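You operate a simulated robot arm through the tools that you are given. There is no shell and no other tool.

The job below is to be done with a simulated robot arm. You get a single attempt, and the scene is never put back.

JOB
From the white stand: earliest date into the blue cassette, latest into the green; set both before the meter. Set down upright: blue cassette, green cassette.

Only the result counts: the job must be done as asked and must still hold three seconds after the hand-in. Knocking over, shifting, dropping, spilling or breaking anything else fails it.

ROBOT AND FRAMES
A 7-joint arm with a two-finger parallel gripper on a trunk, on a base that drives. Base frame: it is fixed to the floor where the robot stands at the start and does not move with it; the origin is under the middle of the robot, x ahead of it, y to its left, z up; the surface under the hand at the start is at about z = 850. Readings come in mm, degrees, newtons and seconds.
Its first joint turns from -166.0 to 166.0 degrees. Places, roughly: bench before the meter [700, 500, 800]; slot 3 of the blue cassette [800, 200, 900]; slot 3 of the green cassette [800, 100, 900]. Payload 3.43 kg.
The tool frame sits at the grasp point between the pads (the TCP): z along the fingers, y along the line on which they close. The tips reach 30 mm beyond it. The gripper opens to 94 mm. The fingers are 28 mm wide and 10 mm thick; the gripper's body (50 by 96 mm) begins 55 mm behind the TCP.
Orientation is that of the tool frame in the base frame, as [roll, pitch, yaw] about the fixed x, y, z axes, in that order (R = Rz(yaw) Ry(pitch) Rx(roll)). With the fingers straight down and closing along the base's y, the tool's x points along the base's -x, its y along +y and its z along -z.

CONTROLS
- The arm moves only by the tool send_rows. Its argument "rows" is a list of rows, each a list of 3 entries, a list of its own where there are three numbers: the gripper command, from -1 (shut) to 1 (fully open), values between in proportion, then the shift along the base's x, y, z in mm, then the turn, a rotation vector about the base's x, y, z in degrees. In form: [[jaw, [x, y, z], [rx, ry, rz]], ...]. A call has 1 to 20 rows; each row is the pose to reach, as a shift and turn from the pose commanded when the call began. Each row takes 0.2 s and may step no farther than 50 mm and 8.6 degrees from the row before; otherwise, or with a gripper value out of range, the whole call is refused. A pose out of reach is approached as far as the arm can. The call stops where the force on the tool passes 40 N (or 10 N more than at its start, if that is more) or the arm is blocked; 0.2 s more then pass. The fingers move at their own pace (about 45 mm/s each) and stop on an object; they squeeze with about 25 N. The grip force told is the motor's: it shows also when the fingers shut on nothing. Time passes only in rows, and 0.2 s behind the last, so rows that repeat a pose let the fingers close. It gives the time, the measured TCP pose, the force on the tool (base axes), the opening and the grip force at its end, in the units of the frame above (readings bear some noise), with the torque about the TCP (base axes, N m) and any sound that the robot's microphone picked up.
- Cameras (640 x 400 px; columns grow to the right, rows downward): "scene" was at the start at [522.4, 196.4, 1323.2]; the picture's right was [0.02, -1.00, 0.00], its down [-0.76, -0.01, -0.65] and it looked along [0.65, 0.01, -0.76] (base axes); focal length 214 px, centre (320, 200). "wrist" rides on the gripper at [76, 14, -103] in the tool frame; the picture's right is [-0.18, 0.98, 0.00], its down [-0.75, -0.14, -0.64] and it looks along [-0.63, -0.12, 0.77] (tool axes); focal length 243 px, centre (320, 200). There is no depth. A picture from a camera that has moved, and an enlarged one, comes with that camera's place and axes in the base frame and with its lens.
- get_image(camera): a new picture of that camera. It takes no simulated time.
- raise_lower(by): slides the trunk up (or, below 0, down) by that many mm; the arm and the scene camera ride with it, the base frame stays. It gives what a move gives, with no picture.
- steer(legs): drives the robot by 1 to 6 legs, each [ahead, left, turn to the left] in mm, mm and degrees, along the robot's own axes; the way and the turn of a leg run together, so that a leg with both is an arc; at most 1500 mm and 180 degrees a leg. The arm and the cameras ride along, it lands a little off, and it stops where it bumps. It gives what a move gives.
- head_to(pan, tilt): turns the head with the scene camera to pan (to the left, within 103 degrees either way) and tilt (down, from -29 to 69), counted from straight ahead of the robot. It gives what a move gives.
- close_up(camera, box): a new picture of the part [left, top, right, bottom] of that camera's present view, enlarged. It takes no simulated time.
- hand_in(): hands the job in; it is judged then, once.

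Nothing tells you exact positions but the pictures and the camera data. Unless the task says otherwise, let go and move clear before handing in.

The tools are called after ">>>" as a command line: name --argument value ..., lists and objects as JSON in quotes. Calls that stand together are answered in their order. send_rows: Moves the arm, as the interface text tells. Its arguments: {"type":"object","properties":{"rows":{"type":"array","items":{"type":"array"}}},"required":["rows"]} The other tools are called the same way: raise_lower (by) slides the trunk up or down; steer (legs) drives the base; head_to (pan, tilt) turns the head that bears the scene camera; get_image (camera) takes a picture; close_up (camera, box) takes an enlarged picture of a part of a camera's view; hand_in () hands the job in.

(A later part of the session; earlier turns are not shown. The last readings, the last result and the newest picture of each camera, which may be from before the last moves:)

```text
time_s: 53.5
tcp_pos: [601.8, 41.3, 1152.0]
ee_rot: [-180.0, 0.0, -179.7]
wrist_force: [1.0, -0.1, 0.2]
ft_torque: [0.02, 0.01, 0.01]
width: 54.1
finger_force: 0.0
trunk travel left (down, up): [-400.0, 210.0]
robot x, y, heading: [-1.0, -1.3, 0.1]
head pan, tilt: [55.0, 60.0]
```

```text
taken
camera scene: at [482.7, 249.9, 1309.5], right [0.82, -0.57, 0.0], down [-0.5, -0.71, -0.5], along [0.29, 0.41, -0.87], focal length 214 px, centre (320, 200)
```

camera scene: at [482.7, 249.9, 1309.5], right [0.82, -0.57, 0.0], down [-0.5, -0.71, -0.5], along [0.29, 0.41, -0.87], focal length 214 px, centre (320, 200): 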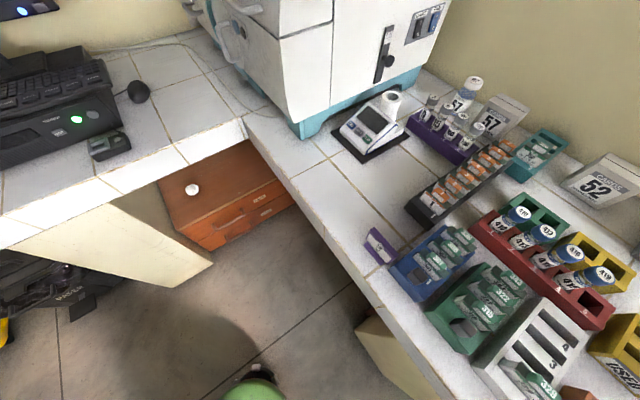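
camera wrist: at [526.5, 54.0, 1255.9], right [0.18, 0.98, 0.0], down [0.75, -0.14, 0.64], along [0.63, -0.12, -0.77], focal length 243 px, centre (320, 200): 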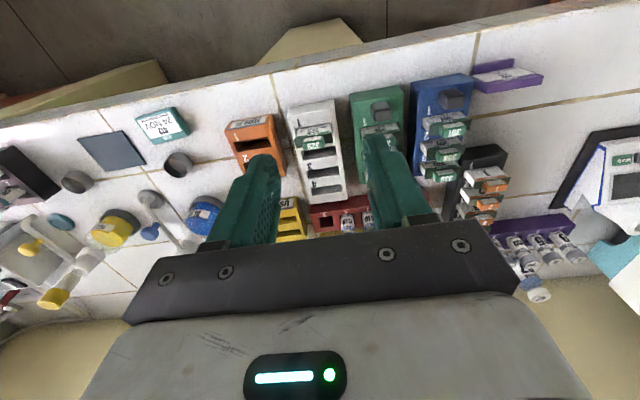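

The left side is clear: the wing bench is at y of at least 770 and the cabinets are beyond 880. I'll drive 350 mm left.

>>> steer --legs '[[0, 350, 0]]'

>>> head_to --pan 0 --tilt 50

>>> get_image --camera "scene"

>>> get_image --camera "wrist"

```text
time_s: 55.8
tcp_pos: [602.9, 390.9, 1153.1]
ee_rot: [-180.0, 0.0, -179.9]
wrist_force: [0.2, -0.3, 0.0]
ft_torque: [0.01, -0.01, 0.04]
width: 54.0
finger_force: 0.1
trunk travel left (down, up): [-400.0, 210.0]
robot x, y, heading: [0.9, 349.0, -0.4]
head pan, tilt: [55.0, 60.0]
```

```text
time_s: 57.0
tcp_pos: [602.0, 389.2, 1152.5]
ee_rot: [179.9, 0.0, -179.9]
wrist_force: [0.0, -0.3, 0.5]
ft_torque: [0.03, -0.02, -0.02]
width: 54.2
finger_force: 0.0
trunk travel left (down, up): [-400.0, 210.0]
robot x, y, heading: [0.6, 348.6, -0.1]
head pan, tilt: [0.0, 50.0]
```

```text
taken
camera scene: at [522.5, 545.0, 1322.0], right [0.0, -1.0, 0.0], down [-0.77, 0.0, -0.64], along [0.64, 0.0, -0.77], focal length 214 px, centre (320, 200)
```

scene: 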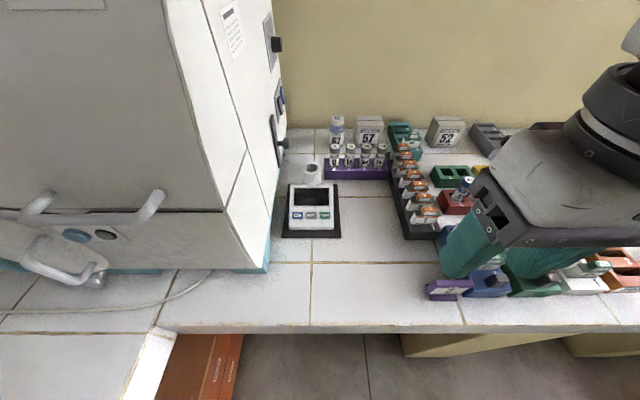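

```text
taken
camera wrist: at [527.3, 404.1, 1255.9], right [0.18, 0.98, 0.0], down [0.75, -0.14, 0.64], along [0.63, -0.12, -0.77], focal length 243 px, centre (320, 200)
```

wrist: 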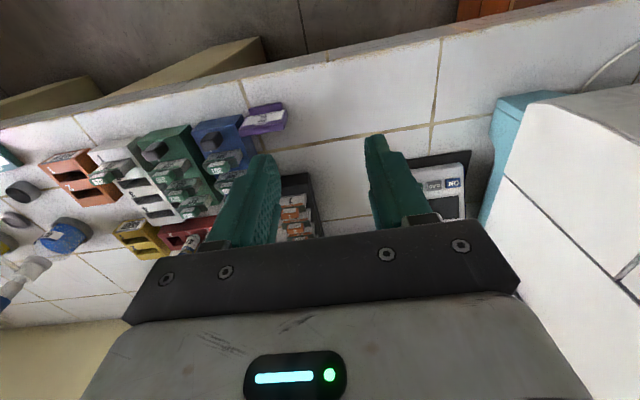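

The drive landed well, with the robot now at y of about 349. Next I'll go above the blue cassette with the gripper open to about 85 mm for a side grasp near its balance point.

>>> send_rows --rows '[[0.81, [20, -35, 0], [0, 0, 0]], [0.81, [40, -70, 0], [0, 0, 0]], [0.81, [60, -105, 0], [0, 0, 0]], [0.81, [85, -140, -5], [0, 0, 0]], [0.81, [110, -165, -30], [0, 0, 0]], [0.81, [124.7, -179, -65], [0, 0, 0]], [0.81, [124.7, -179, -93], [0, 0, 0]], [0.81, [124.7, -179, -93], [0, 0, 0]], [0.81, [124.7, -179, -93], [0, 0, 0]]]'

>>> get_image --camera "scene"

>>> get_image --camera "wrist"

>>> close_up --camera "scene" --box '[420, 200, 560, 310]'

```text
time_s: 59.0
tcp_pos: [729.4, 214.1, 1060.2]
ee_rot: [-179.9, 0.0, -180.0]
wrist_force: [-0.1, -1.0, 0.1]
ft_torque: [-0.01, -0.03, -0.02]
width: 85.1
finger_force: 0.0
trunk travel left (down, up): [-400.0, 210.0]
robot x, y, heading: [-1.0, 352.2, -0.1]
head pan, tilt: [0.0, 50.0]
```

```text
taken
camera scene: at [522.5, 544.8, 1322.0], right [0.0, -1.0, 0.0], down [-0.77, 0.0, -0.64], along [0.64, 0.0, -0.77], focal length 214 px, centre (320, 200)
```

scene: 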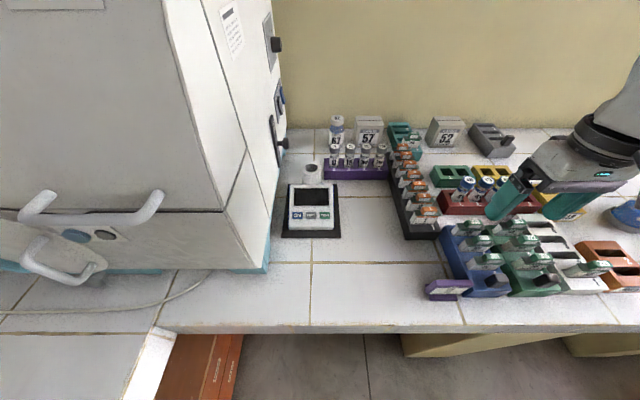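

```text
taken
camera wrist: at [653.1, 227.2, 1163.1], right [0.18, 0.98, 0.0], down [0.75, -0.14, 0.64], along [0.63, -0.12, -0.77], focal length 243 px, centre (320, 200)
```

wrist: 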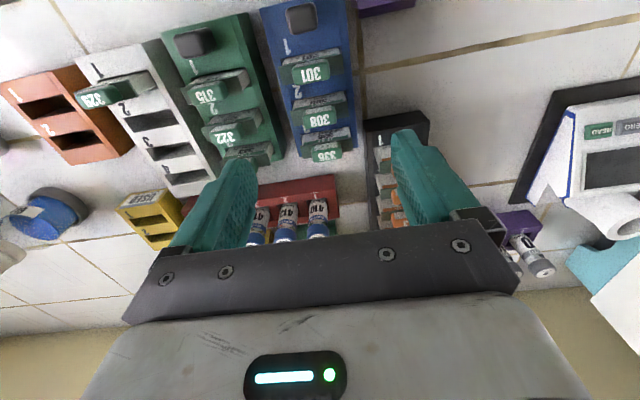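

```text
3.64 times, centred on (490, 255) of scene
camera zoom: at [522.5, 544.8, 1322.0], right [0.0, -1.0, 0.0], down [-0.77, 0.0, -0.64], along [0.64, 0.0, -0.77], focal length 780 px, centre (-298, 0)
```

zoom: 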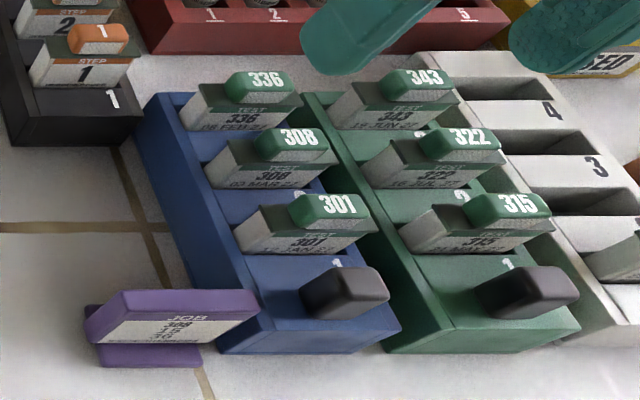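

I'll measure the blue cassette's side edges precisely from the wrist camera before descending.

>>> close_up --camera "wrist" --box '[240, 0, 400, 100]'

>>> close_up --camera "wrist" --box '[240, 80, 400, 180]'

```text
4.00 times, centred on (320, 50) of wrist
camera zoom: at [653.1, 227.2, 1163.1], right [0.18, 0.98, 0.0], down [0.75, -0.14, 0.64], along [0.63, -0.12, -0.77], focal length 970 px, centre (320, 800)
```

zoom: 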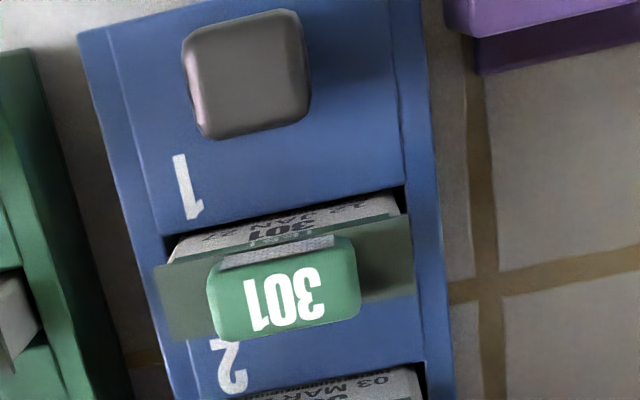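

```text
4.00 times, centred on (320, 130) of wrist
camera zoom: at [653.1, 227.2, 1163.1], right [0.18, 0.98, 0.0], down [0.75, -0.14, 0.64], along [0.63, -0.12, -0.77], focal length 970 px, centre (320, 480)
```

zoom: 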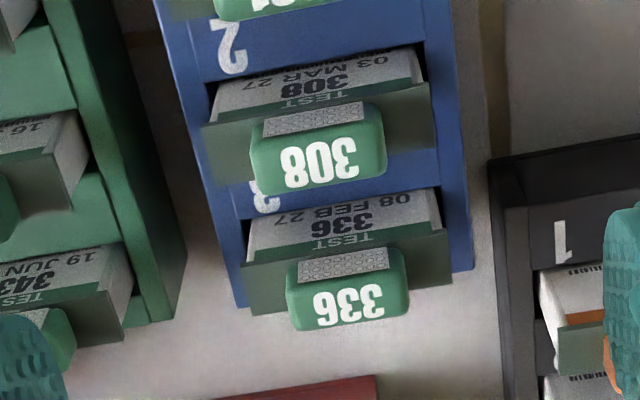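

Blue's centre in hand coordinates is about (727, 210). I'll shift y by -2.9 mm and lower until the tips are just above the cassette rim, then check the finger clearances.

>>> send_rows --rows '[[0.81, [0, -2.9, -30], [0, 0, 0]], [0.81, [0, -2.9, -60], [0, 0, 0]], [0.81, [0, -2.9, -90], [0, 0, 0]], [0.81, [0, -2.9, -115], [0, 0, 0]], [0.81, [0, -2.9, -128], [0, 0, 0]], [0.81, [0, -2.9, -128], [0, 0, 0]], [0.81, [0, -2.9, -128], [0, 0, 0]]]'

>>> get_image --camera "wrist"

>>> close_up --camera "wrist" --box '[200, 80, 480, 230]'

>>> close_up --camera "scene" --box '[420, 200, 560, 310]'

```text
time_s: 60.6
tcp_pos: [728.4, 210.8, 932.3]
ee_rot: [-180.0, 0.0, -179.8]
wrist_force: [-0.4, -0.3, -0.1]
ft_torque: [0.03, 0.0, -0.03]
width: 84.9
finger_force: 0.1
trunk travel left (down, up): [-400.0, 210.0]
robot x, y, heading: [1.5, 351.2, -0.1]
head pan, tilt: [0.0, 50.0]
```

```text
taken
camera wrist: at [652.7, 224.6, 1034.9], right [0.18, 0.98, 0.0], down [0.75, -0.14, 0.64], along [0.63, -0.12, -0.77], focal length 243 px, centre (320, 200)
```

wrist: 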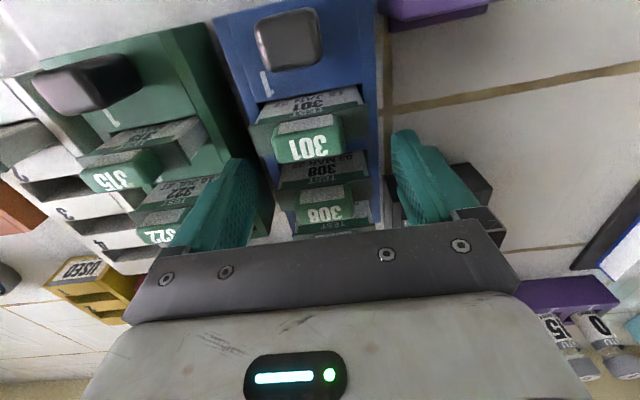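

```text
2.29 times, centred on (340, 155) of wrist
camera zoom: at [652.7, 224.6, 1034.9], right [0.18, 0.98, 0.0], down [0.75, -0.14, 0.64], along [0.63, -0.12, -0.77], focal length 555 px, centre (274, 303)
```

zoom: 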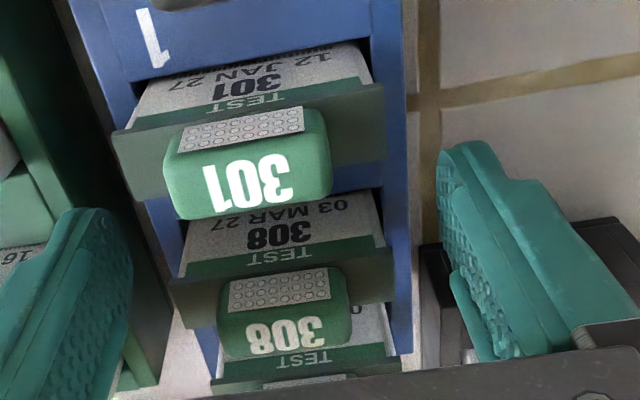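

```text
3.64 times, centred on (490, 255) of scene
camera zoom: at [522.5, 544.8, 1322.0], right [0.0, -1.0, 0.0], down [-0.77, 0.0, -0.64], along [0.64, 0.0, -0.77], focal length 780 px, centre (-298, 0)
```

zoom: 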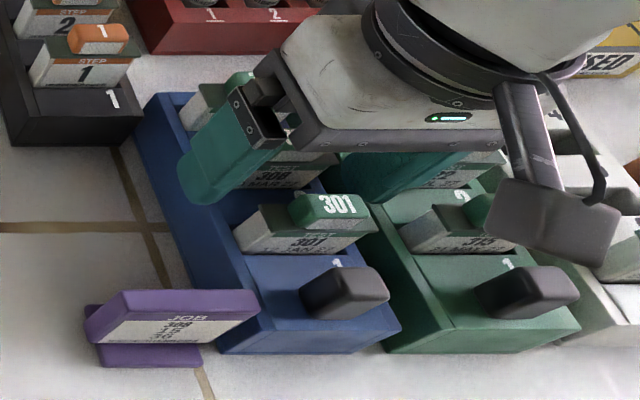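

Both fingers look to have about 5 mm clearance on each side. I'll lower slowly into the gaps to tip height around 863.

>>> send_rows --rows '[[0.81, [0, 0, -6], [0, 0, 0]], [0.81, [0, 0, -12], [0, 0, 0]], [0.81, [0, 0, -18], [0, 0, 0]], [0.81, [0, 0, -18], [0, 0, 0]]]'

>>> close_up --camera "wrist" --box '[180, 80, 480, 250]'

>>> close_up --camera "scene" --box '[420, 200, 560, 310]'

```text
time_s: 61.6
tcp_pos: [728.1, 210.3, 914.4]
ee_rot: [179.9, 0.1, -179.9]
wrist_force: [-0.4, -0.1, -0.5]
ft_torque: [0.01, 0.0, 0.01]
width: 84.9
finger_force: 0.2
trunk travel left (down, up): [-400.0, 210.0]
robot x, y, heading: [2.4, 352.7, 0.1]
head pan, tilt: [0.0, 50.0]
```

```text
2.13 times, centred on (330, 165) of wrist
camera zoom: at [652.2, 223.7, 1017.0], right [0.18, 0.98, 0.0], down [0.75, -0.14, 0.64], along [0.63, -0.12, -0.77], focal length 518 px, centre (299, 275)
```

zoom: 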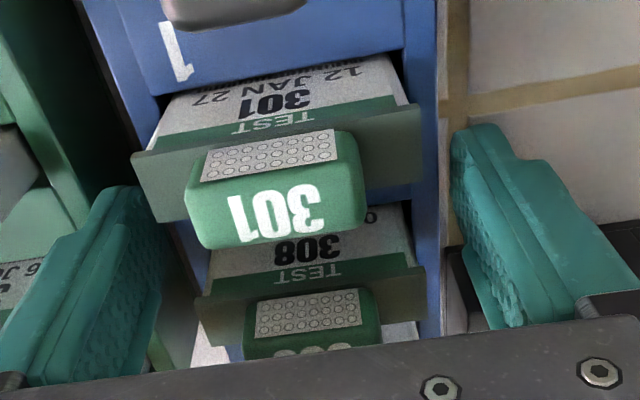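

```text
3.64 times, centred on (490, 255) of scene
camera zoom: at [522.5, 544.8, 1322.0], right [0.0, -1.0, 0.0], down [-0.77, 0.0, -0.64], along [0.64, 0.0, -0.77], focal length 780 px, centre (-298, 0)
```

zoom: 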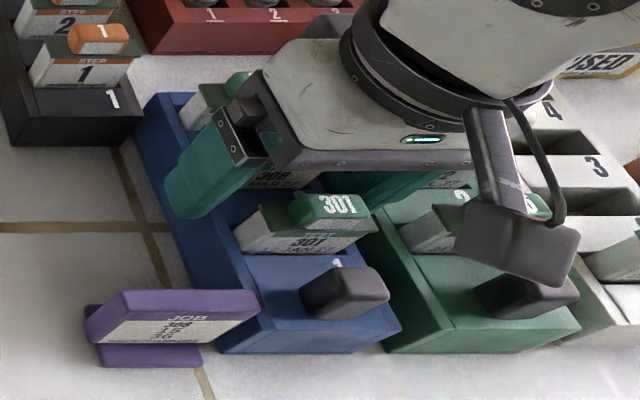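

Tips are below the rim with no contact. I'll continue to TCP of about 895.

>>> send_rows --rows '[[0.81, [0, 0, -5], [0, 0, 0]], [0.81, [0, 0, -10], [0, 0, 0]], [0.81, [0, 0, -15], [0, 0, 0]], [0.81, [0, 0, -19], [0, 0, 0]], [0.81, [0, 0, -19], [0, 0, 0]]]'

>>> close_up --camera "wrist" --box '[180, 80, 480, 250]'

>>> close_up --camera "scene" --box '[420, 200, 560, 310]'

```text
time_s: 62.8
tcp_pos: [727.7, 209.1, 893.5]
ee_rot: [-180.0, 0.0, -179.9]
wrist_force: [0.1, -0.2, 3.9]
ft_torque: [-0.24, 0.0, 0.0]
width: 84.8
finger_force: 0.1
trunk travel left (down, up): [-400.0, 210.0]
robot x, y, heading: [0.5, 349.7, -0.2]
head pan, tilt: [0.0, 50.0]
```

```text
2.13 times, centred on (330, 165) of wrist
camera zoom: at [651.9, 222.6, 998.3], right [0.18, 0.98, 0.0], down [0.75, -0.14, 0.64], along [0.63, -0.12, -0.77], focal length 518 px, centre (299, 275)
```

zoom: 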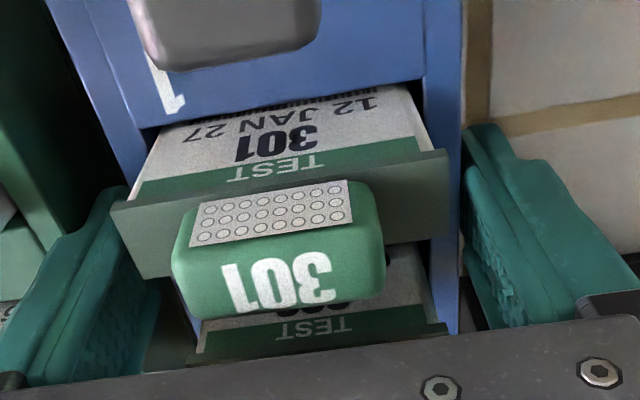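

```text
3.64 times, centred on (490, 255) of scene
camera zoom: at [522.3, 544.9, 1322.2], right [0.0, -1.0, 0.0], down [-0.77, 0.0, -0.64], along [0.64, 0.0, -0.77], focal length 780 px, centre (-298, 0)
```

zoom: 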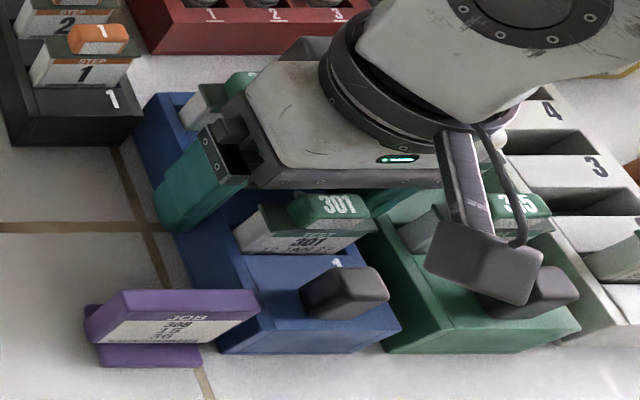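

There's a light contact at the -y finger. Its wider outer part is probably just touching green's rim. I'll raise 3 mm, re-centre y slightly and then close on the blue cassette.

>>> send_rows --rows '[[0.81, [0, 0, 3], [0, 0, 0]], [0.76, [0, 1.2, 3], [0, 0, 0]], [0.7, [0, 1.2, 3], [0, 0, 0]], [0.7, [0, 1.2, 3], [0, 0, 0]]]'

>>> close_up --camera "wrist" --box '[180, 80, 480, 250]'

```text
time_s: 63.8
tcp_pos: [727.8, 209.8, 898.0]
ee_rot: [180.0, 0.0, -179.9]
wrist_force: [0.1, -0.3, 0.3]
ft_torque: [-0.01, 0.0, 0.04]
width: 80.2
finger_force: 0.1
trunk travel left (down, up): [-400.0, 210.0]
robot x, y, heading: [1.4, 352.0, -0.0]
head pan, tilt: [0.0, 50.0]
```

```text
2.13 times, centred on (330, 165) of wrist
camera zoom: at [652.0, 223.9, 1001.0], right [0.18, 0.98, 0.0], down [0.75, -0.14, 0.64], along [0.63, -0.12, -0.77], focal length 518 px, centre (299, 275)
```

zoom: 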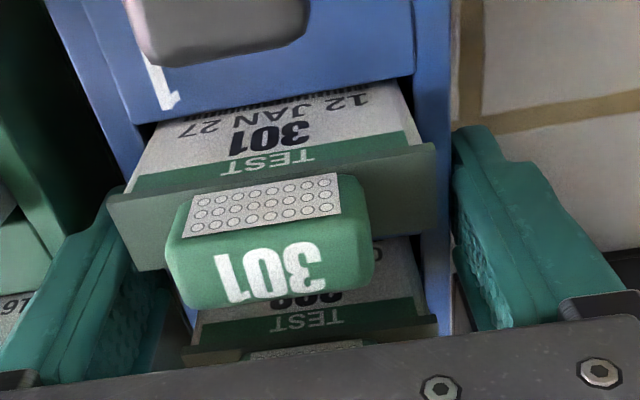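

The contact is gone. I'll lower 3 mm and then close firmly on the cassette's sides.

>>> send_rows --rows '[[0.7, [0, 0, -1.5], [0, 0, 0]], [0.7, [0, 0, -3], [0, 0, 0]], [0.65, [0, 0, -3], [0, 0, 0]], [0.6, [0, 0, -3], [0, 0, 0]], [0.5, [0, 0, -3], [0, 0, 0]], [0.2, [0, 0, -3], [0, 0, 0]], [-0.5, [0, 0, -3], [0, 0, 0]], [-1, [0, 0, -3], [0, 0, 0]], [-1, [0, 0, -3], [0, 0, 0]]]'

>>> close_up --camera "wrist" --box '[180, 80, 480, 250]'

>>> close_up --camera "scene" --box '[420, 200, 560, 310]'

```text
time_s: 65.8
tcp_pos: [727.1, 208.4, 894.9]
ee_rot: [-179.9, 0.0, -179.8]
wrist_force: [0.6, 2.0, 3.3]
ft_torque: [0.05, -0.05, -0.01]
width: 79.0
finger_force: 24.9
trunk travel left (down, up): [-400.0, 210.0]
robot x, y, heading: [2.6, 349.2, -0.1]
head pan, tilt: [0.0, 50.0]
```

```text
2.13 times, centred on (330, 165) of wrist
camera zoom: at [652.1, 223.5, 997.9], right [0.18, 0.98, 0.0], down [0.75, -0.14, 0.64], along [0.63, -0.12, -0.77], focal length 518 px, centre (299, 275)
```

zoom: 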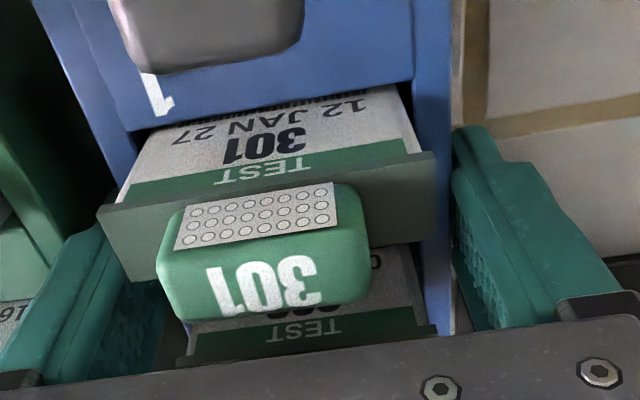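

```text
3.64 times, centred on (490, 255) of scene
camera zoom: at [522.4, 544.9, 1322.1], right [0.0, -1.0, 0.0], down [-0.77, 0.0, -0.64], along [0.64, 0.0, -0.77], focal length 780 px, centre (-298, 0)
```

zoom: 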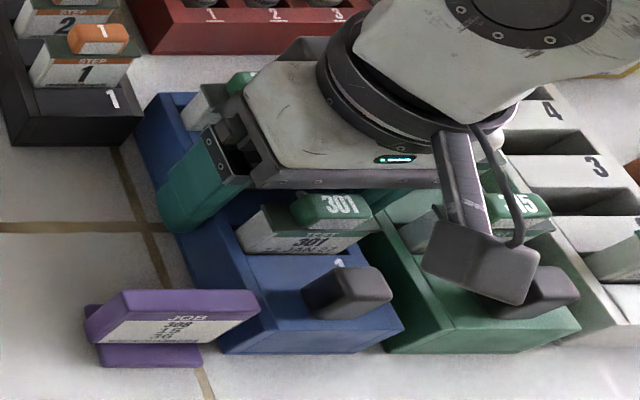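

The fingers stopped at 79 mm with full grip force, evenly about the cassette. I'll test with a very small lift and look carefully.

>>> send_rows --rows '[[-1, [0, 0, 2], [0, 0, 0]], [-1, [0, 0, 5], [0, 0, 0]], [-1, [0, 0, 8], [0, 0, 0]], [-1, [0, 0, 8], [0, 0, 0]]]'

>>> close_up --camera "wrist" --box '[180, 80, 480, 250]'

>>> close_up --camera "scene" --box '[420, 200, 560, 310]'

```text
time_s: 66.8
tcp_pos: [726.8, 209.4, 902.1]
ee_rot: [-180.0, -0.1, -179.8]
wrist_force: [0.1, -0.3, -2.0]
ft_torque: [-0.01, 0.0, 0.0]
width: 79.0
finger_force: 25.0
trunk travel left (down, up): [-400.0, 210.0]
robot x, y, heading: [-0.3, 348.8, -0.3]
head pan, tilt: [0.0, 50.0]
```

```text
2.13 times, centred on (330, 165) of wrist
camera zoom: at [651.6, 223.2, 1005.4], right [0.18, 0.98, 0.0], down [0.75, -0.14, 0.64], along [0.63, -0.12, -0.77], focal length 518 px, centre (299, 275)
```

zoom: 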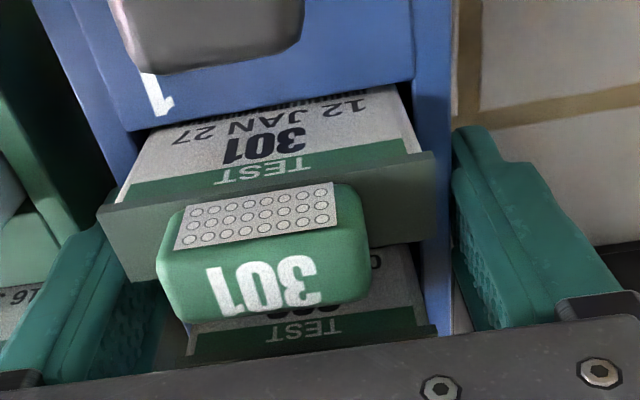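

```text
3.64 times, centred on (490, 255) of scene
camera zoom: at [522.5, 544.8, 1322.0], right [0.0, -1.0, 0.0], down [-0.77, 0.0, -0.64], along [0.64, 0.0, -0.77], focal length 780 px, centre (-298, 0)
```

zoom: 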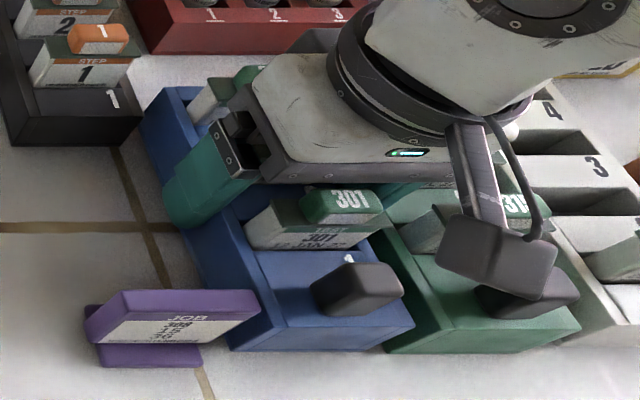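

The blue cassette rises with the hand, level, and green stays put. I'll lift it straight up to clear everything.

>>> send_rows --rows '[[-1, [0, 0, 8], [0, 0, 0]], [-1, [0, 0, 20], [0, 0, 0]], [-1, [0, 0, 35], [0, 0, 0]], [-1, [0, 0, 50], [0, 0, 0]], [-1, [0, 0, 65], [0, 0, 0]], [-1, [0, 0, 80], [0, 0, 0]], [-1, [0, 0, 95], [0, 0, 0]], [-1, [0, 0, 105], [0, 0, 0]], [-1, [0, 0, 105], [0, 0, 0]]]'

>>> get_image --camera "scene"

>>> get_image --camera "wrist"

```text
time_s: 68.8
tcp_pos: [727.2, 210.8, 1007.0]
ee_rot: [180.0, 0.0, -179.9]
wrist_force: [-0.2, 0.1, -2.1]
ft_torque: [0.0, 0.03, 0.0]
width: 79.0
finger_force: 24.7
trunk travel left (down, up): [-400.0, 210.0]
robot x, y, heading: [-2.4, 351.9, -0.1]
head pan, tilt: [0.0, 50.0]
```

```text
taken
camera scene: at [522.5, 544.8, 1322.0], right [0.0, -1.0, 0.0], down [-0.77, 0.0, -0.64], along [0.64, 0.0, -0.77], focal length 214 px, centre (320, 200)
```

scene: 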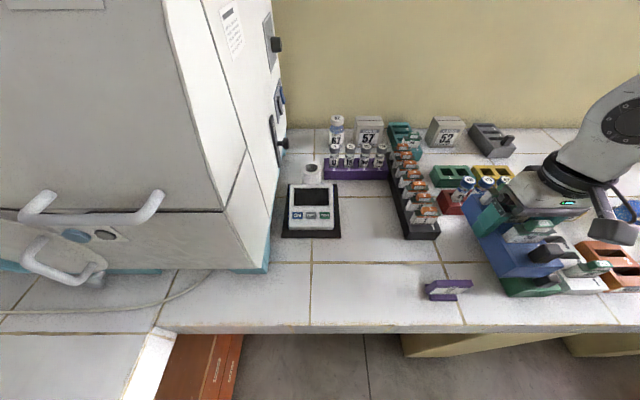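

```text
taken
camera wrist: at [652.5, 222.9, 1110.7], right [0.18, 0.98, 0.0], down [0.75, -0.14, 0.64], along [0.63, -0.12, -0.77], focal length 243 px, centre (320, 200)
```

wrist: 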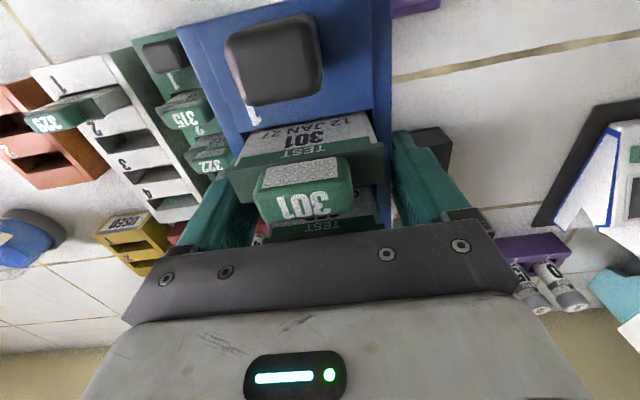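

The blue cassette is held securely. I'll pull it slightly toward the robot and carry it left to about y = 566 at height.

>>> send_rows --rows '[[-1, [-10, 5, 3], [0, 0, 0]], [-1, [-21, 20, 6], [0, 0, 0]], [-1, [-21, 45, 6], [0, 0, 0]], [-1, [-21, 75, 6], [0, 0, 0]], [-1, [-21, 110, 6], [0, 0, 0]], [-1, [-21, 145, 6], [0, 0, 0]], [-1, [-21, 180, 6], [0, 0, 0]], [-1, [-21, 210, 6], [0, 0, 0]], [-1, [-21, 230, 6], [0, 0, 0]], [-1, [-21, 230, 6], [0, 0, 0]]]'

>>> get_image --camera "scene"

```text
time_s: 71.0
tcp_pos: [706.1, 440.6, 1012.9]
ee_rot: [-179.9, 0.0, -179.9]
wrist_force: [0.0, -1.0, -2.3]
ft_torque: [-0.03, -0.02, 0.02]
width: 79.0
finger_force: 25.2
trunk travel left (down, up): [-400.0, 210.0]
robot x, y, heading: [-1.2, 351.5, 0.1]
head pan, tilt: [0.0, 50.0]
```

```text
taken
camera scene: at [522.6, 545.0, 1322.0], right [0.0, -1.0, 0.0], down [-0.77, 0.0, -0.64], along [0.64, 0.0, -0.77], focal length 214 px, centre (320, 200)
```

scene: 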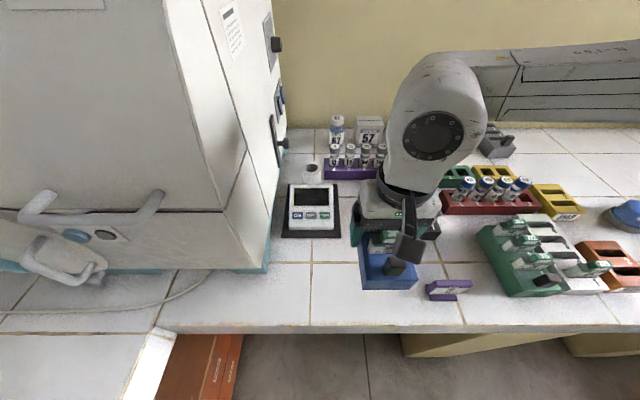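

The carry is going smoothly. I'll continue to the drop-off position.

>>> send_rows --rows '[[-1, [0, 20, 0], [0, 0, 0]], [-1, [0, 50, 0], [0, 0, 0]], [-1, [0, 80, 0], [0, 0, 0]], [-1, [0, 108, 0], [0, 0, 0]], [-1, [0, 126, 0], [0, 0, 0]], [-1, [0, 126, 0], [0, 0, 0]], [-1, [0, 126, 0], [0, 0, 0]]]'

>>> get_image --camera "scene"

>>> get_image --camera "wrist"

```text
time_s: 72.6
tcp_pos: [705.9, 567.1, 1012.5]
ee_rot: [-180.0, 0.0, -179.9]
wrist_force: [0.2, -0.1, -1.9]
ft_torque: [-0.02, 0.01, 0.0]
width: 79.0
finger_force: 24.8
trunk travel left (down, up): [-400.0, 210.0]
robot x, y, heading: [-2.4, 352.0, -0.1]
head pan, tilt: [0.0, 50.0]
```

```text
taken
camera scene: at [522.6, 545.1, 1322.0], right [0.0, -1.0, 0.0], down [-0.77, 0.0, -0.64], along [0.64, 0.0, -0.77], focal length 214 px, centre (320, 200)
```

scene: 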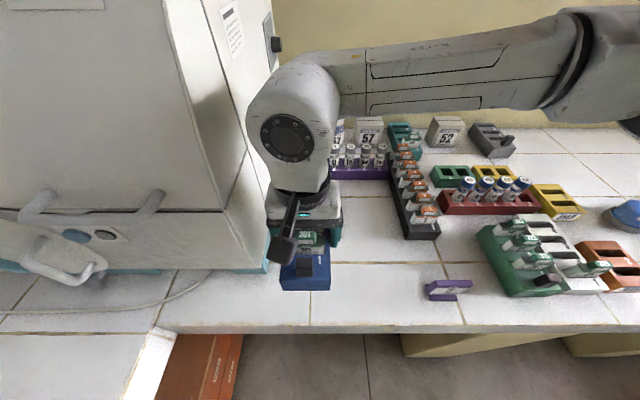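

```text
taken
camera wrist: at [630.1, 579.9, 1115.7], right [0.18, 0.98, 0.0], down [0.75, -0.14, 0.64], along [0.63, -0.12, -0.77], focal length 243 px, centre (320, 200)
```

wrist: 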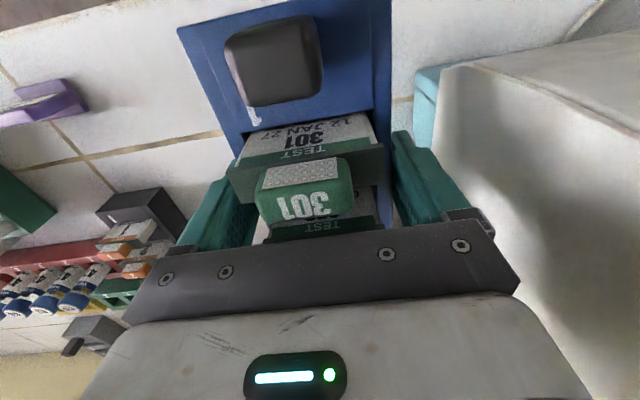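

The cassette is over the spot before the meter. I'll lower most of the way and check clearance to the meter mat.

>>> send_rows --rows '[[-1, [0, 0, -25], [0, 0, 0]], [-1, [0, 0, -50], [0, 0, 0]], [-1, [0, 0, -75], [0, 0, 0]], [-1, [0, 0, -95], [0, 0, 0]], [-1, [0, 0, -100], [0, 0, 0]], [-1, [0, 0, -100], [0, 0, 0]]]'

>>> get_image --camera "scene"

>>> close_up --camera "scene" --box '[240, 180, 380, 320]'

>>> get_image --camera "wrist"

```text
time_s: 74.0
tcp_pos: [706.3, 566.5, 912.4]
ee_rot: [-180.0, 0.0, -179.8]
wrist_force: [0.2, -0.1, -2.1]
ft_torque: [0.01, 0.0, 0.0]
width: 78.9
finger_force: 25.3
trunk travel left (down, up): [-400.0, 210.0]
robot x, y, heading: [-1.3, 349.3, -0.2]
head pan, tilt: [0.0, 50.0]
```

```text
taken
camera scene: at [522.6, 545.0, 1321.9], right [0.0, -1.0, 0.0], down [-0.77, 0.0, -0.64], along [0.64, 0.0, -0.77], focal length 214 px, centre (320, 200)
```

scene: 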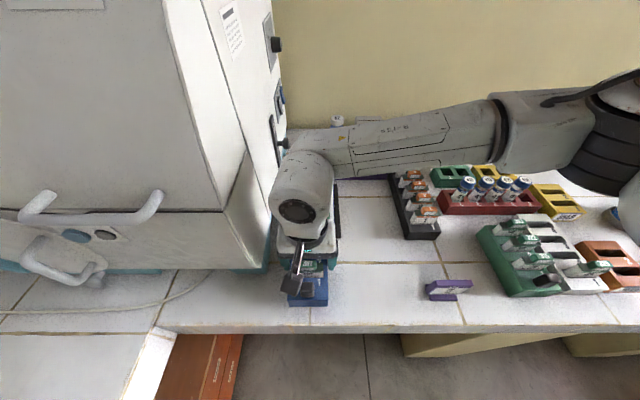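

```text
2.86 times, centred on (310, 250) of scene
camera zoom: at [522.6, 545.0, 1321.9], right [0.0, -1.0, 0.0], down [-0.77, 0.0, -0.64], along [0.64, 0.0, -0.77], focal length 613 px, centre (349, 57)
```

zoom: 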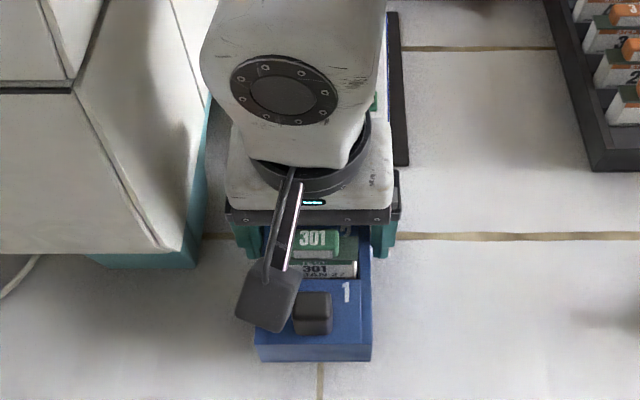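

```text
taken
camera wrist: at [630.8, 580.4, 1015.8], right [0.18, 0.98, 0.0], down [0.75, -0.14, 0.64], along [0.63, -0.12, -0.77], focal length 243 px, centre (320, 200)
```

wrist: 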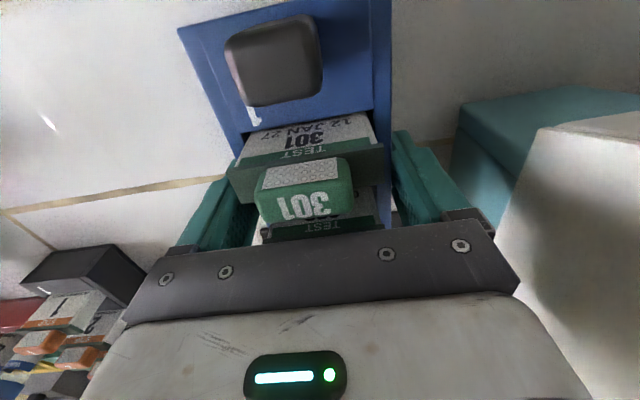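

Clearances look good. I'll lower the last ~17 mm gently until it touches the bench.

>>> send_rows --rows '[[-1, [0, 0, -5], [0, 0, 0]], [-1, [0, 0, -10], [0, 0, 0]], [-1, [0, 0, -14], [0, 0, 0]], [-1, [0, 0, -15.5], [0, 0, 0]], [-1, [0, 0, -15.5], [0, 0, 0]]]'

```text
time_s: 75.2
tcp_pos: [707.8, 566.7, 897.6]
ee_rot: [-179.9, 0.1, -179.9]
wrist_force: [-0.2, 0.7, -0.6]
ft_torque: [-0.02, 0.0, 0.0]
width: 79.4
finger_force: 24.9
trunk travel left (down, up): [-400.0, 210.0]
robot x, y, heading: [-0.1, 352.3, -0.4]
head pan, tilt: [0.0, 50.0]
```

>>> send_rows --rows '[[-1, [0, 0, -0.7], [0, 0, 0]], [-1, [0, 0, -1.4], [0, 0, 0]], [-1, [0, 0, -1.4], [0, 0, 0]]]'

>>> close_up --camera "scene" --box '[260, 230, 360, 310]'

```text
time_s: 76.0
tcp_pos: [706.8, 565.7, 895.8]
ee_rot: [180.0, 0.0, -179.9]
wrist_force: [0.0, 0.4, -1.9]
ft_torque: [-0.01, 0.02, 0.02]
width: 78.9
finger_force: 24.9
trunk travel left (down, up): [-400.0, 210.0]
robot x, y, heading: [-2.9, 351.1, -0.1]
head pan, tilt: [0.0, 50.0]
```

```text
5.00 times, centred on (310, 270) of scene
camera zoom: at [522.6, 545.0, 1322.0], right [0.0, -1.0, 0.0], down [-0.77, 0.0, -0.64], along [0.64, 0.0, -0.77], focal length 1072 px, centre (370, -150)
```

zoom: 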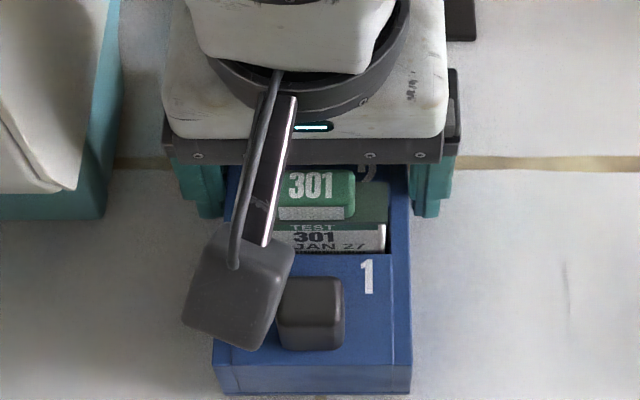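

Not touching yet. I'll continue in 1 mm steps.

>>> send_rows --rows '[[-1, [0, 0, -1], [0, 0, 0]], [-1, [0, 0, -2], [0, 0, 0]], [-1, [0, 0, -2], [0, 0, 0]]]'

```text
time_s: 76.8
tcp_pos: [706.5, 566.1, 895.5]
ee_rot: [180.0, 0.1, -179.9]
wrist_force: [-0.7, -0.6, 1.2]
ft_torque: [0.03, -0.05, 0.02]
width: 78.9
finger_force: 25.6
trunk travel left (down, up): [-400.0, 210.0]
robot x, y, heading: [-1.8, 349.5, -0.1]
head pan, tilt: [0.0, 50.0]
```

>>> send_rows --rows '[[-1, [0, 0, -0.8], [0, 0, 0]], [-1, [0, 0, -0.8], [0, 0, 0]]]'

```text
time_s: 77.4
tcp_pos: [706.5, 566.8, 895.0]
ee_rot: [-180.0, 0.0, -179.8]
wrist_force: [-3.0, -2.1, 9.0]
ft_torque: [-0.16, 0.14, -0.05]
width: 79.2
finger_force: 24.7
trunk travel left (down, up): [-400.0, 210.0]
robot x, y, heading: [2.5, 350.5, 0.0]
head pan, tilt: [0.0, 50.0]
```

The blue cassette is on the bench. I'll release slowly and rise straight up.

>>> send_rows --rows '[[-1, [0, 0, 0.6], [0, 0, 0]], [0.7, [0, 0, 0.6], [0, 0, 0]], [0.76, [0, 0, 0.6], [0, 0, 0]], [0.82, [0, 0, 0.6], [0, 0, 0]], [0.88, [0, 0, 0.6], [0, 0, 0]], [0.88, [0, 0, 0.6], [0, 0, 0]], [0.88, [0, 0, 6], [0, 0, 0]], [0.88, [0, 0, 18], [0, 0, 0]], [0.88, [0, 0, 35], [0, 0, 0]], [0.88, [0, 0, 60], [0, 0, 0]], [0.88, [0, 0, 90], [0, 0, 0]], [0.88, [0, 0, 120], [0, 0, 0]], [0.88, [0, 0, 150], [0, 0, 0]], [0.88, [0, 0, 150], [0, 0, 0]]]'

>>> get_image --camera "scene"

>>> get_image --camera "wrist"

```text
time_s: 80.4
tcp_pos: [708.8, 565.4, 1045.1]
ee_rot: [-180.0, 0.0, -179.9]
wrist_force: [-0.5, -0.3, 0.2]
ft_torque: [0.01, -0.01, -0.01]
width: 88.7
finger_force: 0.0
trunk travel left (down, up): [-400.0, 210.0]
robot x, y, heading: [-0.2, 352.9, 0.1]
head pan, tilt: [0.0, 50.0]
```

```text
taken
camera scene: at [522.5, 545.0, 1322.0], right [0.0, -1.0, 0.0], down [-0.77, 0.0, -0.64], along [0.64, 0.0, -0.77], focal length 214 px, centre (320, 200)
```

scene: 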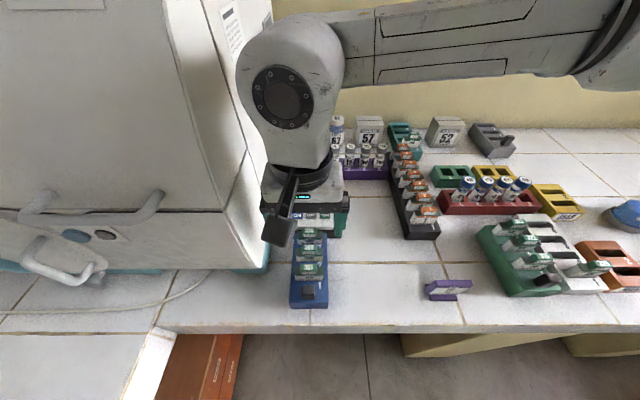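

```text
taken
camera wrist: at [632.6, 578.6, 1147.5], right [0.18, 0.98, 0.0], down [0.75, -0.14, 0.64], along [0.63, -0.12, -0.77], focal length 243 px, centre (320, 200)
```

wrist: 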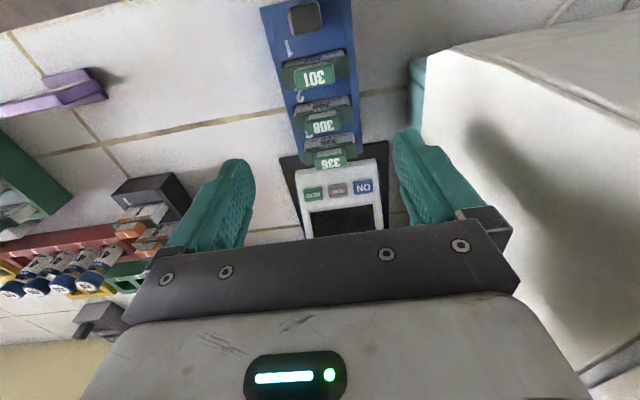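

Blue is standing before the meter, upright with all three slides. Now I'll return for the green cassette.

>>> send_rows --rows '[[0.88, [0, -15, 10], [0, 0, 0]], [0.88, [0, -50, 15], [0, 0, 0]], [0.81, [2, -95, 15], [0, 0, 0]], [0.81, [5, -140, 15], [0, 0, 0]], [0.81, [8, -185, 15], [0, 0, 0]], [0.81, [10, -230, 15], [0, 0, 0]], [0.81, [12, -275, 15], [0, 0, 0]], [0.81, [14, -320, 15], [0, 0, 0]], [0.81, [16, -365, 15], [0, 0, 0]], [0.81, [18, -410, 15], [0, 0, 0]], [0.81, [20, -440, 15], [0, 0, 0]], [0.81, [20, -450, 15], [0, 0, 0]], [0.81, [20, -450, 15], [0, 0, 0]]]'

>>> get_image --camera "scene"

>>> get_image --camera "wrist"

>>> close_up --camera "wrist" --box '[240, 80, 400, 180]'

>>> close_up --camera "wrist" --box '[240, 0, 400, 100]'

```text
time_s: 83.2
tcp_pos: [727.0, 115.2, 1058.8]
ee_rot: [-179.9, 0.0, -179.8]
wrist_force: [-0.8, 0.1, 0.3]
ft_torque: [0.01, 0.02, 0.0]
width: 85.2
finger_force: 0.0
trunk travel left (down, up): [-400.0, 210.0]
robot x, y, heading: [2.8, 346.6, -0.0]
head pan, tilt: [0.0, 50.0]
```

```text
taken
camera scene: at [522.5, 544.7, 1322.0], right [0.0, -1.0, 0.0], down [-0.77, 0.0, -0.64], along [0.64, 0.0, -0.77], focal length 214 px, centre (320, 200)
```

scene: 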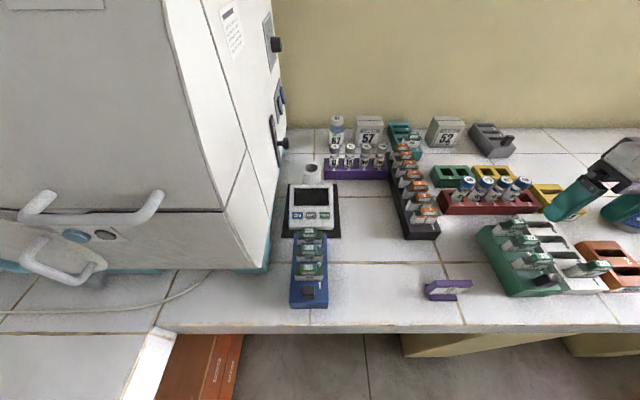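

```text
taken
camera wrist: at [651.1, 129.0, 1162.0], right [0.18, 0.98, 0.0], down [0.75, -0.14, 0.64], along [0.63, -0.12, -0.77], focal length 243 px, centre (320, 200)
```

wrist: 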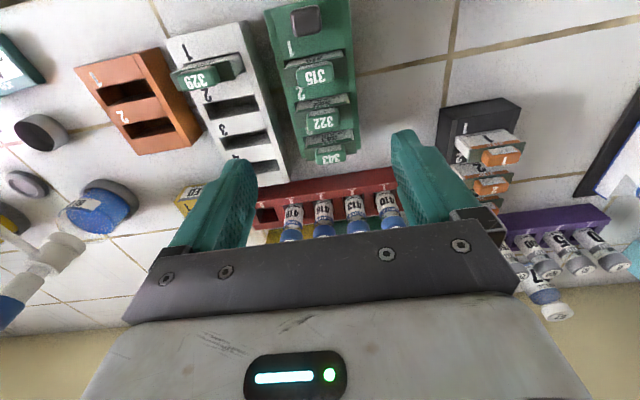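

```text
4.00 times, centred on (320, 130) of wrist
camera zoom: at [651.1, 129.0, 1162.0], right [0.18, 0.98, 0.0], down [0.75, -0.14, 0.64], along [0.63, -0.12, -0.77], focal length 970 px, centre (320, 480)
```

zoom: 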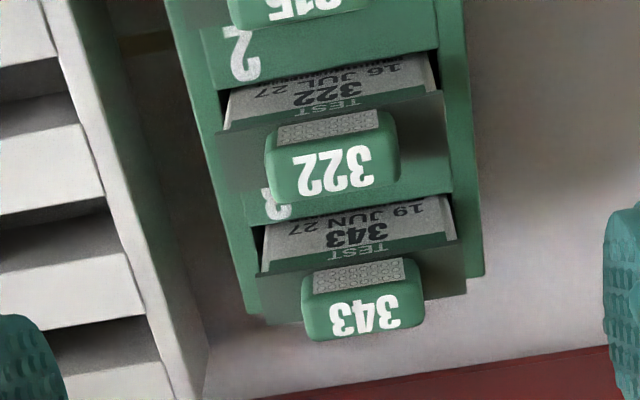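

```text
4.00 times, centred on (320, 50) of wrist
camera zoom: at [651.1, 129.0, 1162.0], right [0.18, 0.98, 0.0], down [0.75, -0.14, 0.64], along [0.63, -0.12, -0.77], focal length 970 px, centre (320, 800)
```

zoom: 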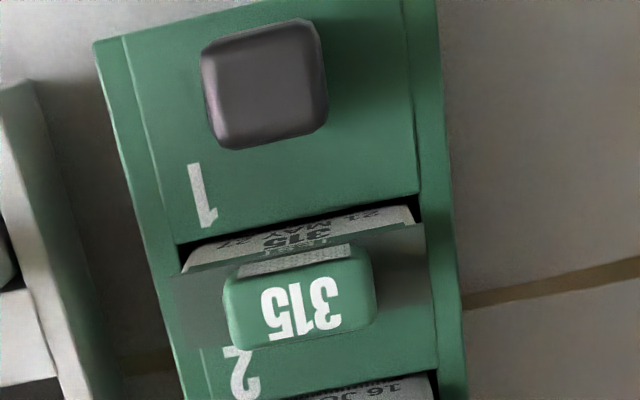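

Green's centre in hand coordinates is about (727, 114), and the left side is free now. I'll lower to just above its rim and check.

>>> send_rows --rows '[[0.81, [1, -0.5, -30], [0, 0, 0]], [0.81, [1, -0.5, -60], [0, 0, 0]], [0.81, [1, -0.5, -90], [0, 0, 0]], [0.81, [1, -0.5, -115], [0, 0, 0]], [0.81, [1, -0.5, -128], [0, 0, 0]], [0.81, [1, -0.5, -128], [0, 0, 0]], [0.81, [1, -0.5, -128], [0, 0, 0]]]'

>>> close_up --camera "wrist" --box '[180, 80, 480, 250]'

>>> close_up --camera "scene" --box '[460, 200, 600, 310]'

```text
time_s: 84.8
tcp_pos: [728.3, 116.0, 931.3]
ee_rot: [180.0, 0.0, -179.9]
wrist_force: [0.7, 0.6, 0.2]
ft_torque: [-0.02, 0.02, 0.0]
width: 85.3
finger_force: 0.1
trunk travel left (down, up): [-400.0, 210.0]
robot x, y, heading: [1.3, 348.0, 0.1]
head pan, tilt: [0.0, 50.0]
```

```text
2.13 times, centred on (330, 165) of wrist
camera zoom: at [652.0, 129.2, 1034.5], right [0.18, 0.98, 0.0], down [0.75, -0.14, 0.64], along [0.63, -0.12, -0.77], focal length 518 px, centre (299, 275)
```

zoom: 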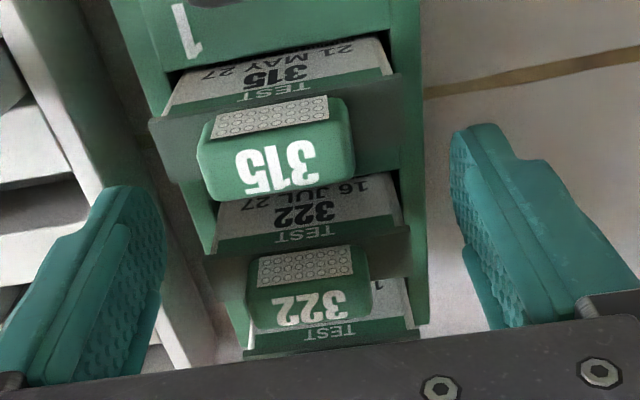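

```text
3.64 times, centred on (530, 255) of scene
camera zoom: at [522.5, 544.8, 1322.0], right [0.0, -1.0, 0.0], down [-0.77, 0.0, -0.64], along [0.64, 0.0, -0.77], focal length 780 px, centre (-444, 0)
```

zoom: 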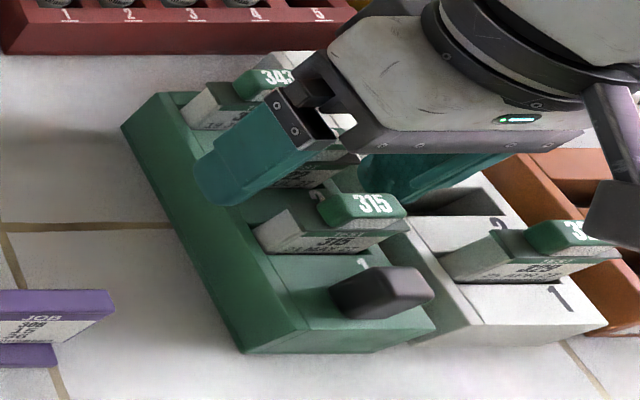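

I'll re-centre by -1 mm and lower slowly into the gaps.

>>> send_rows --rows '[[0.77, [0, -1, -6], [0, 0, 0]], [0.77, [0, -1, -12], [0, 0, 0]], [0.77, [0, -1, -18], [0, 0, 0]], [0.77, [0, -1, -24], [0, 0, 0]], [0.77, [0, -1, -30], [0, 0, 0]], [0.77, [0, -1, -30], [0, 0, 0]]]'

>>> close_up --camera "wrist" --box '[180, 80, 480, 250]'

>>> close_up --camera "scene" --box '[460, 200, 600, 310]'

```text
time_s: 86.2
tcp_pos: [727.3, 113.8, 901.4]
ee_rot: [180.0, 0.0, -179.9]
wrist_force: [0.1, 0.4, -0.2]
ft_torque: [-0.04, -0.02, -0.01]
width: 83.1
finger_force: 0.1
trunk travel left (down, up): [-400.0, 210.0]
robot x, y, heading: [1.2, 354.0, -0.2]
head pan, tilt: [0.0, 50.0]
```

```text
2.13 times, centred on (330, 165) of wrist
camera zoom: at [651.8, 127.8, 1004.0], right [0.18, 0.98, 0.0], down [0.75, -0.14, 0.64], along [0.63, -0.12, -0.77], focal length 518 px, centre (299, 275)
```

zoom: 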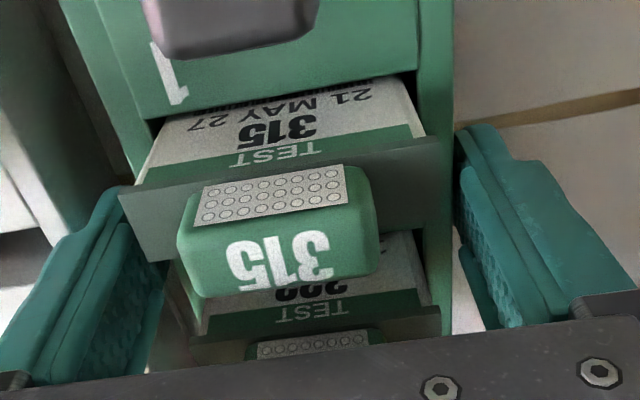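

```text
3.64 times, centred on (530, 255) of scene
camera zoom: at [522.5, 544.8, 1322.0], right [0.0, -1.0, 0.0], down [-0.77, 0.0, -0.64], along [0.64, 0.0, -0.77], focal length 780 px, centre (-444, 0)
```

zoom: 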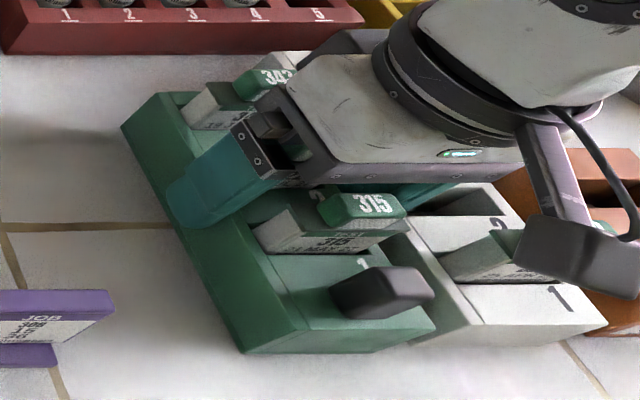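

It's clear so far. I'll lower the final 6 mm and close on green's sides.

>>> send_rows --rows '[[0.77, [0, 0, -3], [0, 0, 0]], [0.77, [0, 0, -6], [0, 0, 0]], [0.77, [0, 0, -6], [0, 0, 0]]]'

```text
time_s: 87.0
tcp_pos: [726.7, 113.3, 894.8]
ee_rot: [-180.0, 0.0, -179.9]
wrist_force: [0.0, 0.5, 0.1]
ft_torque: [-0.01, -0.02, 0.02]
width: 83.2
finger_force: 0.1
trunk travel left (down, up): [-400.0, 210.0]
robot x, y, heading: [4.1, 351.6, 0.2]
head pan, tilt: [0.0, 50.0]
```

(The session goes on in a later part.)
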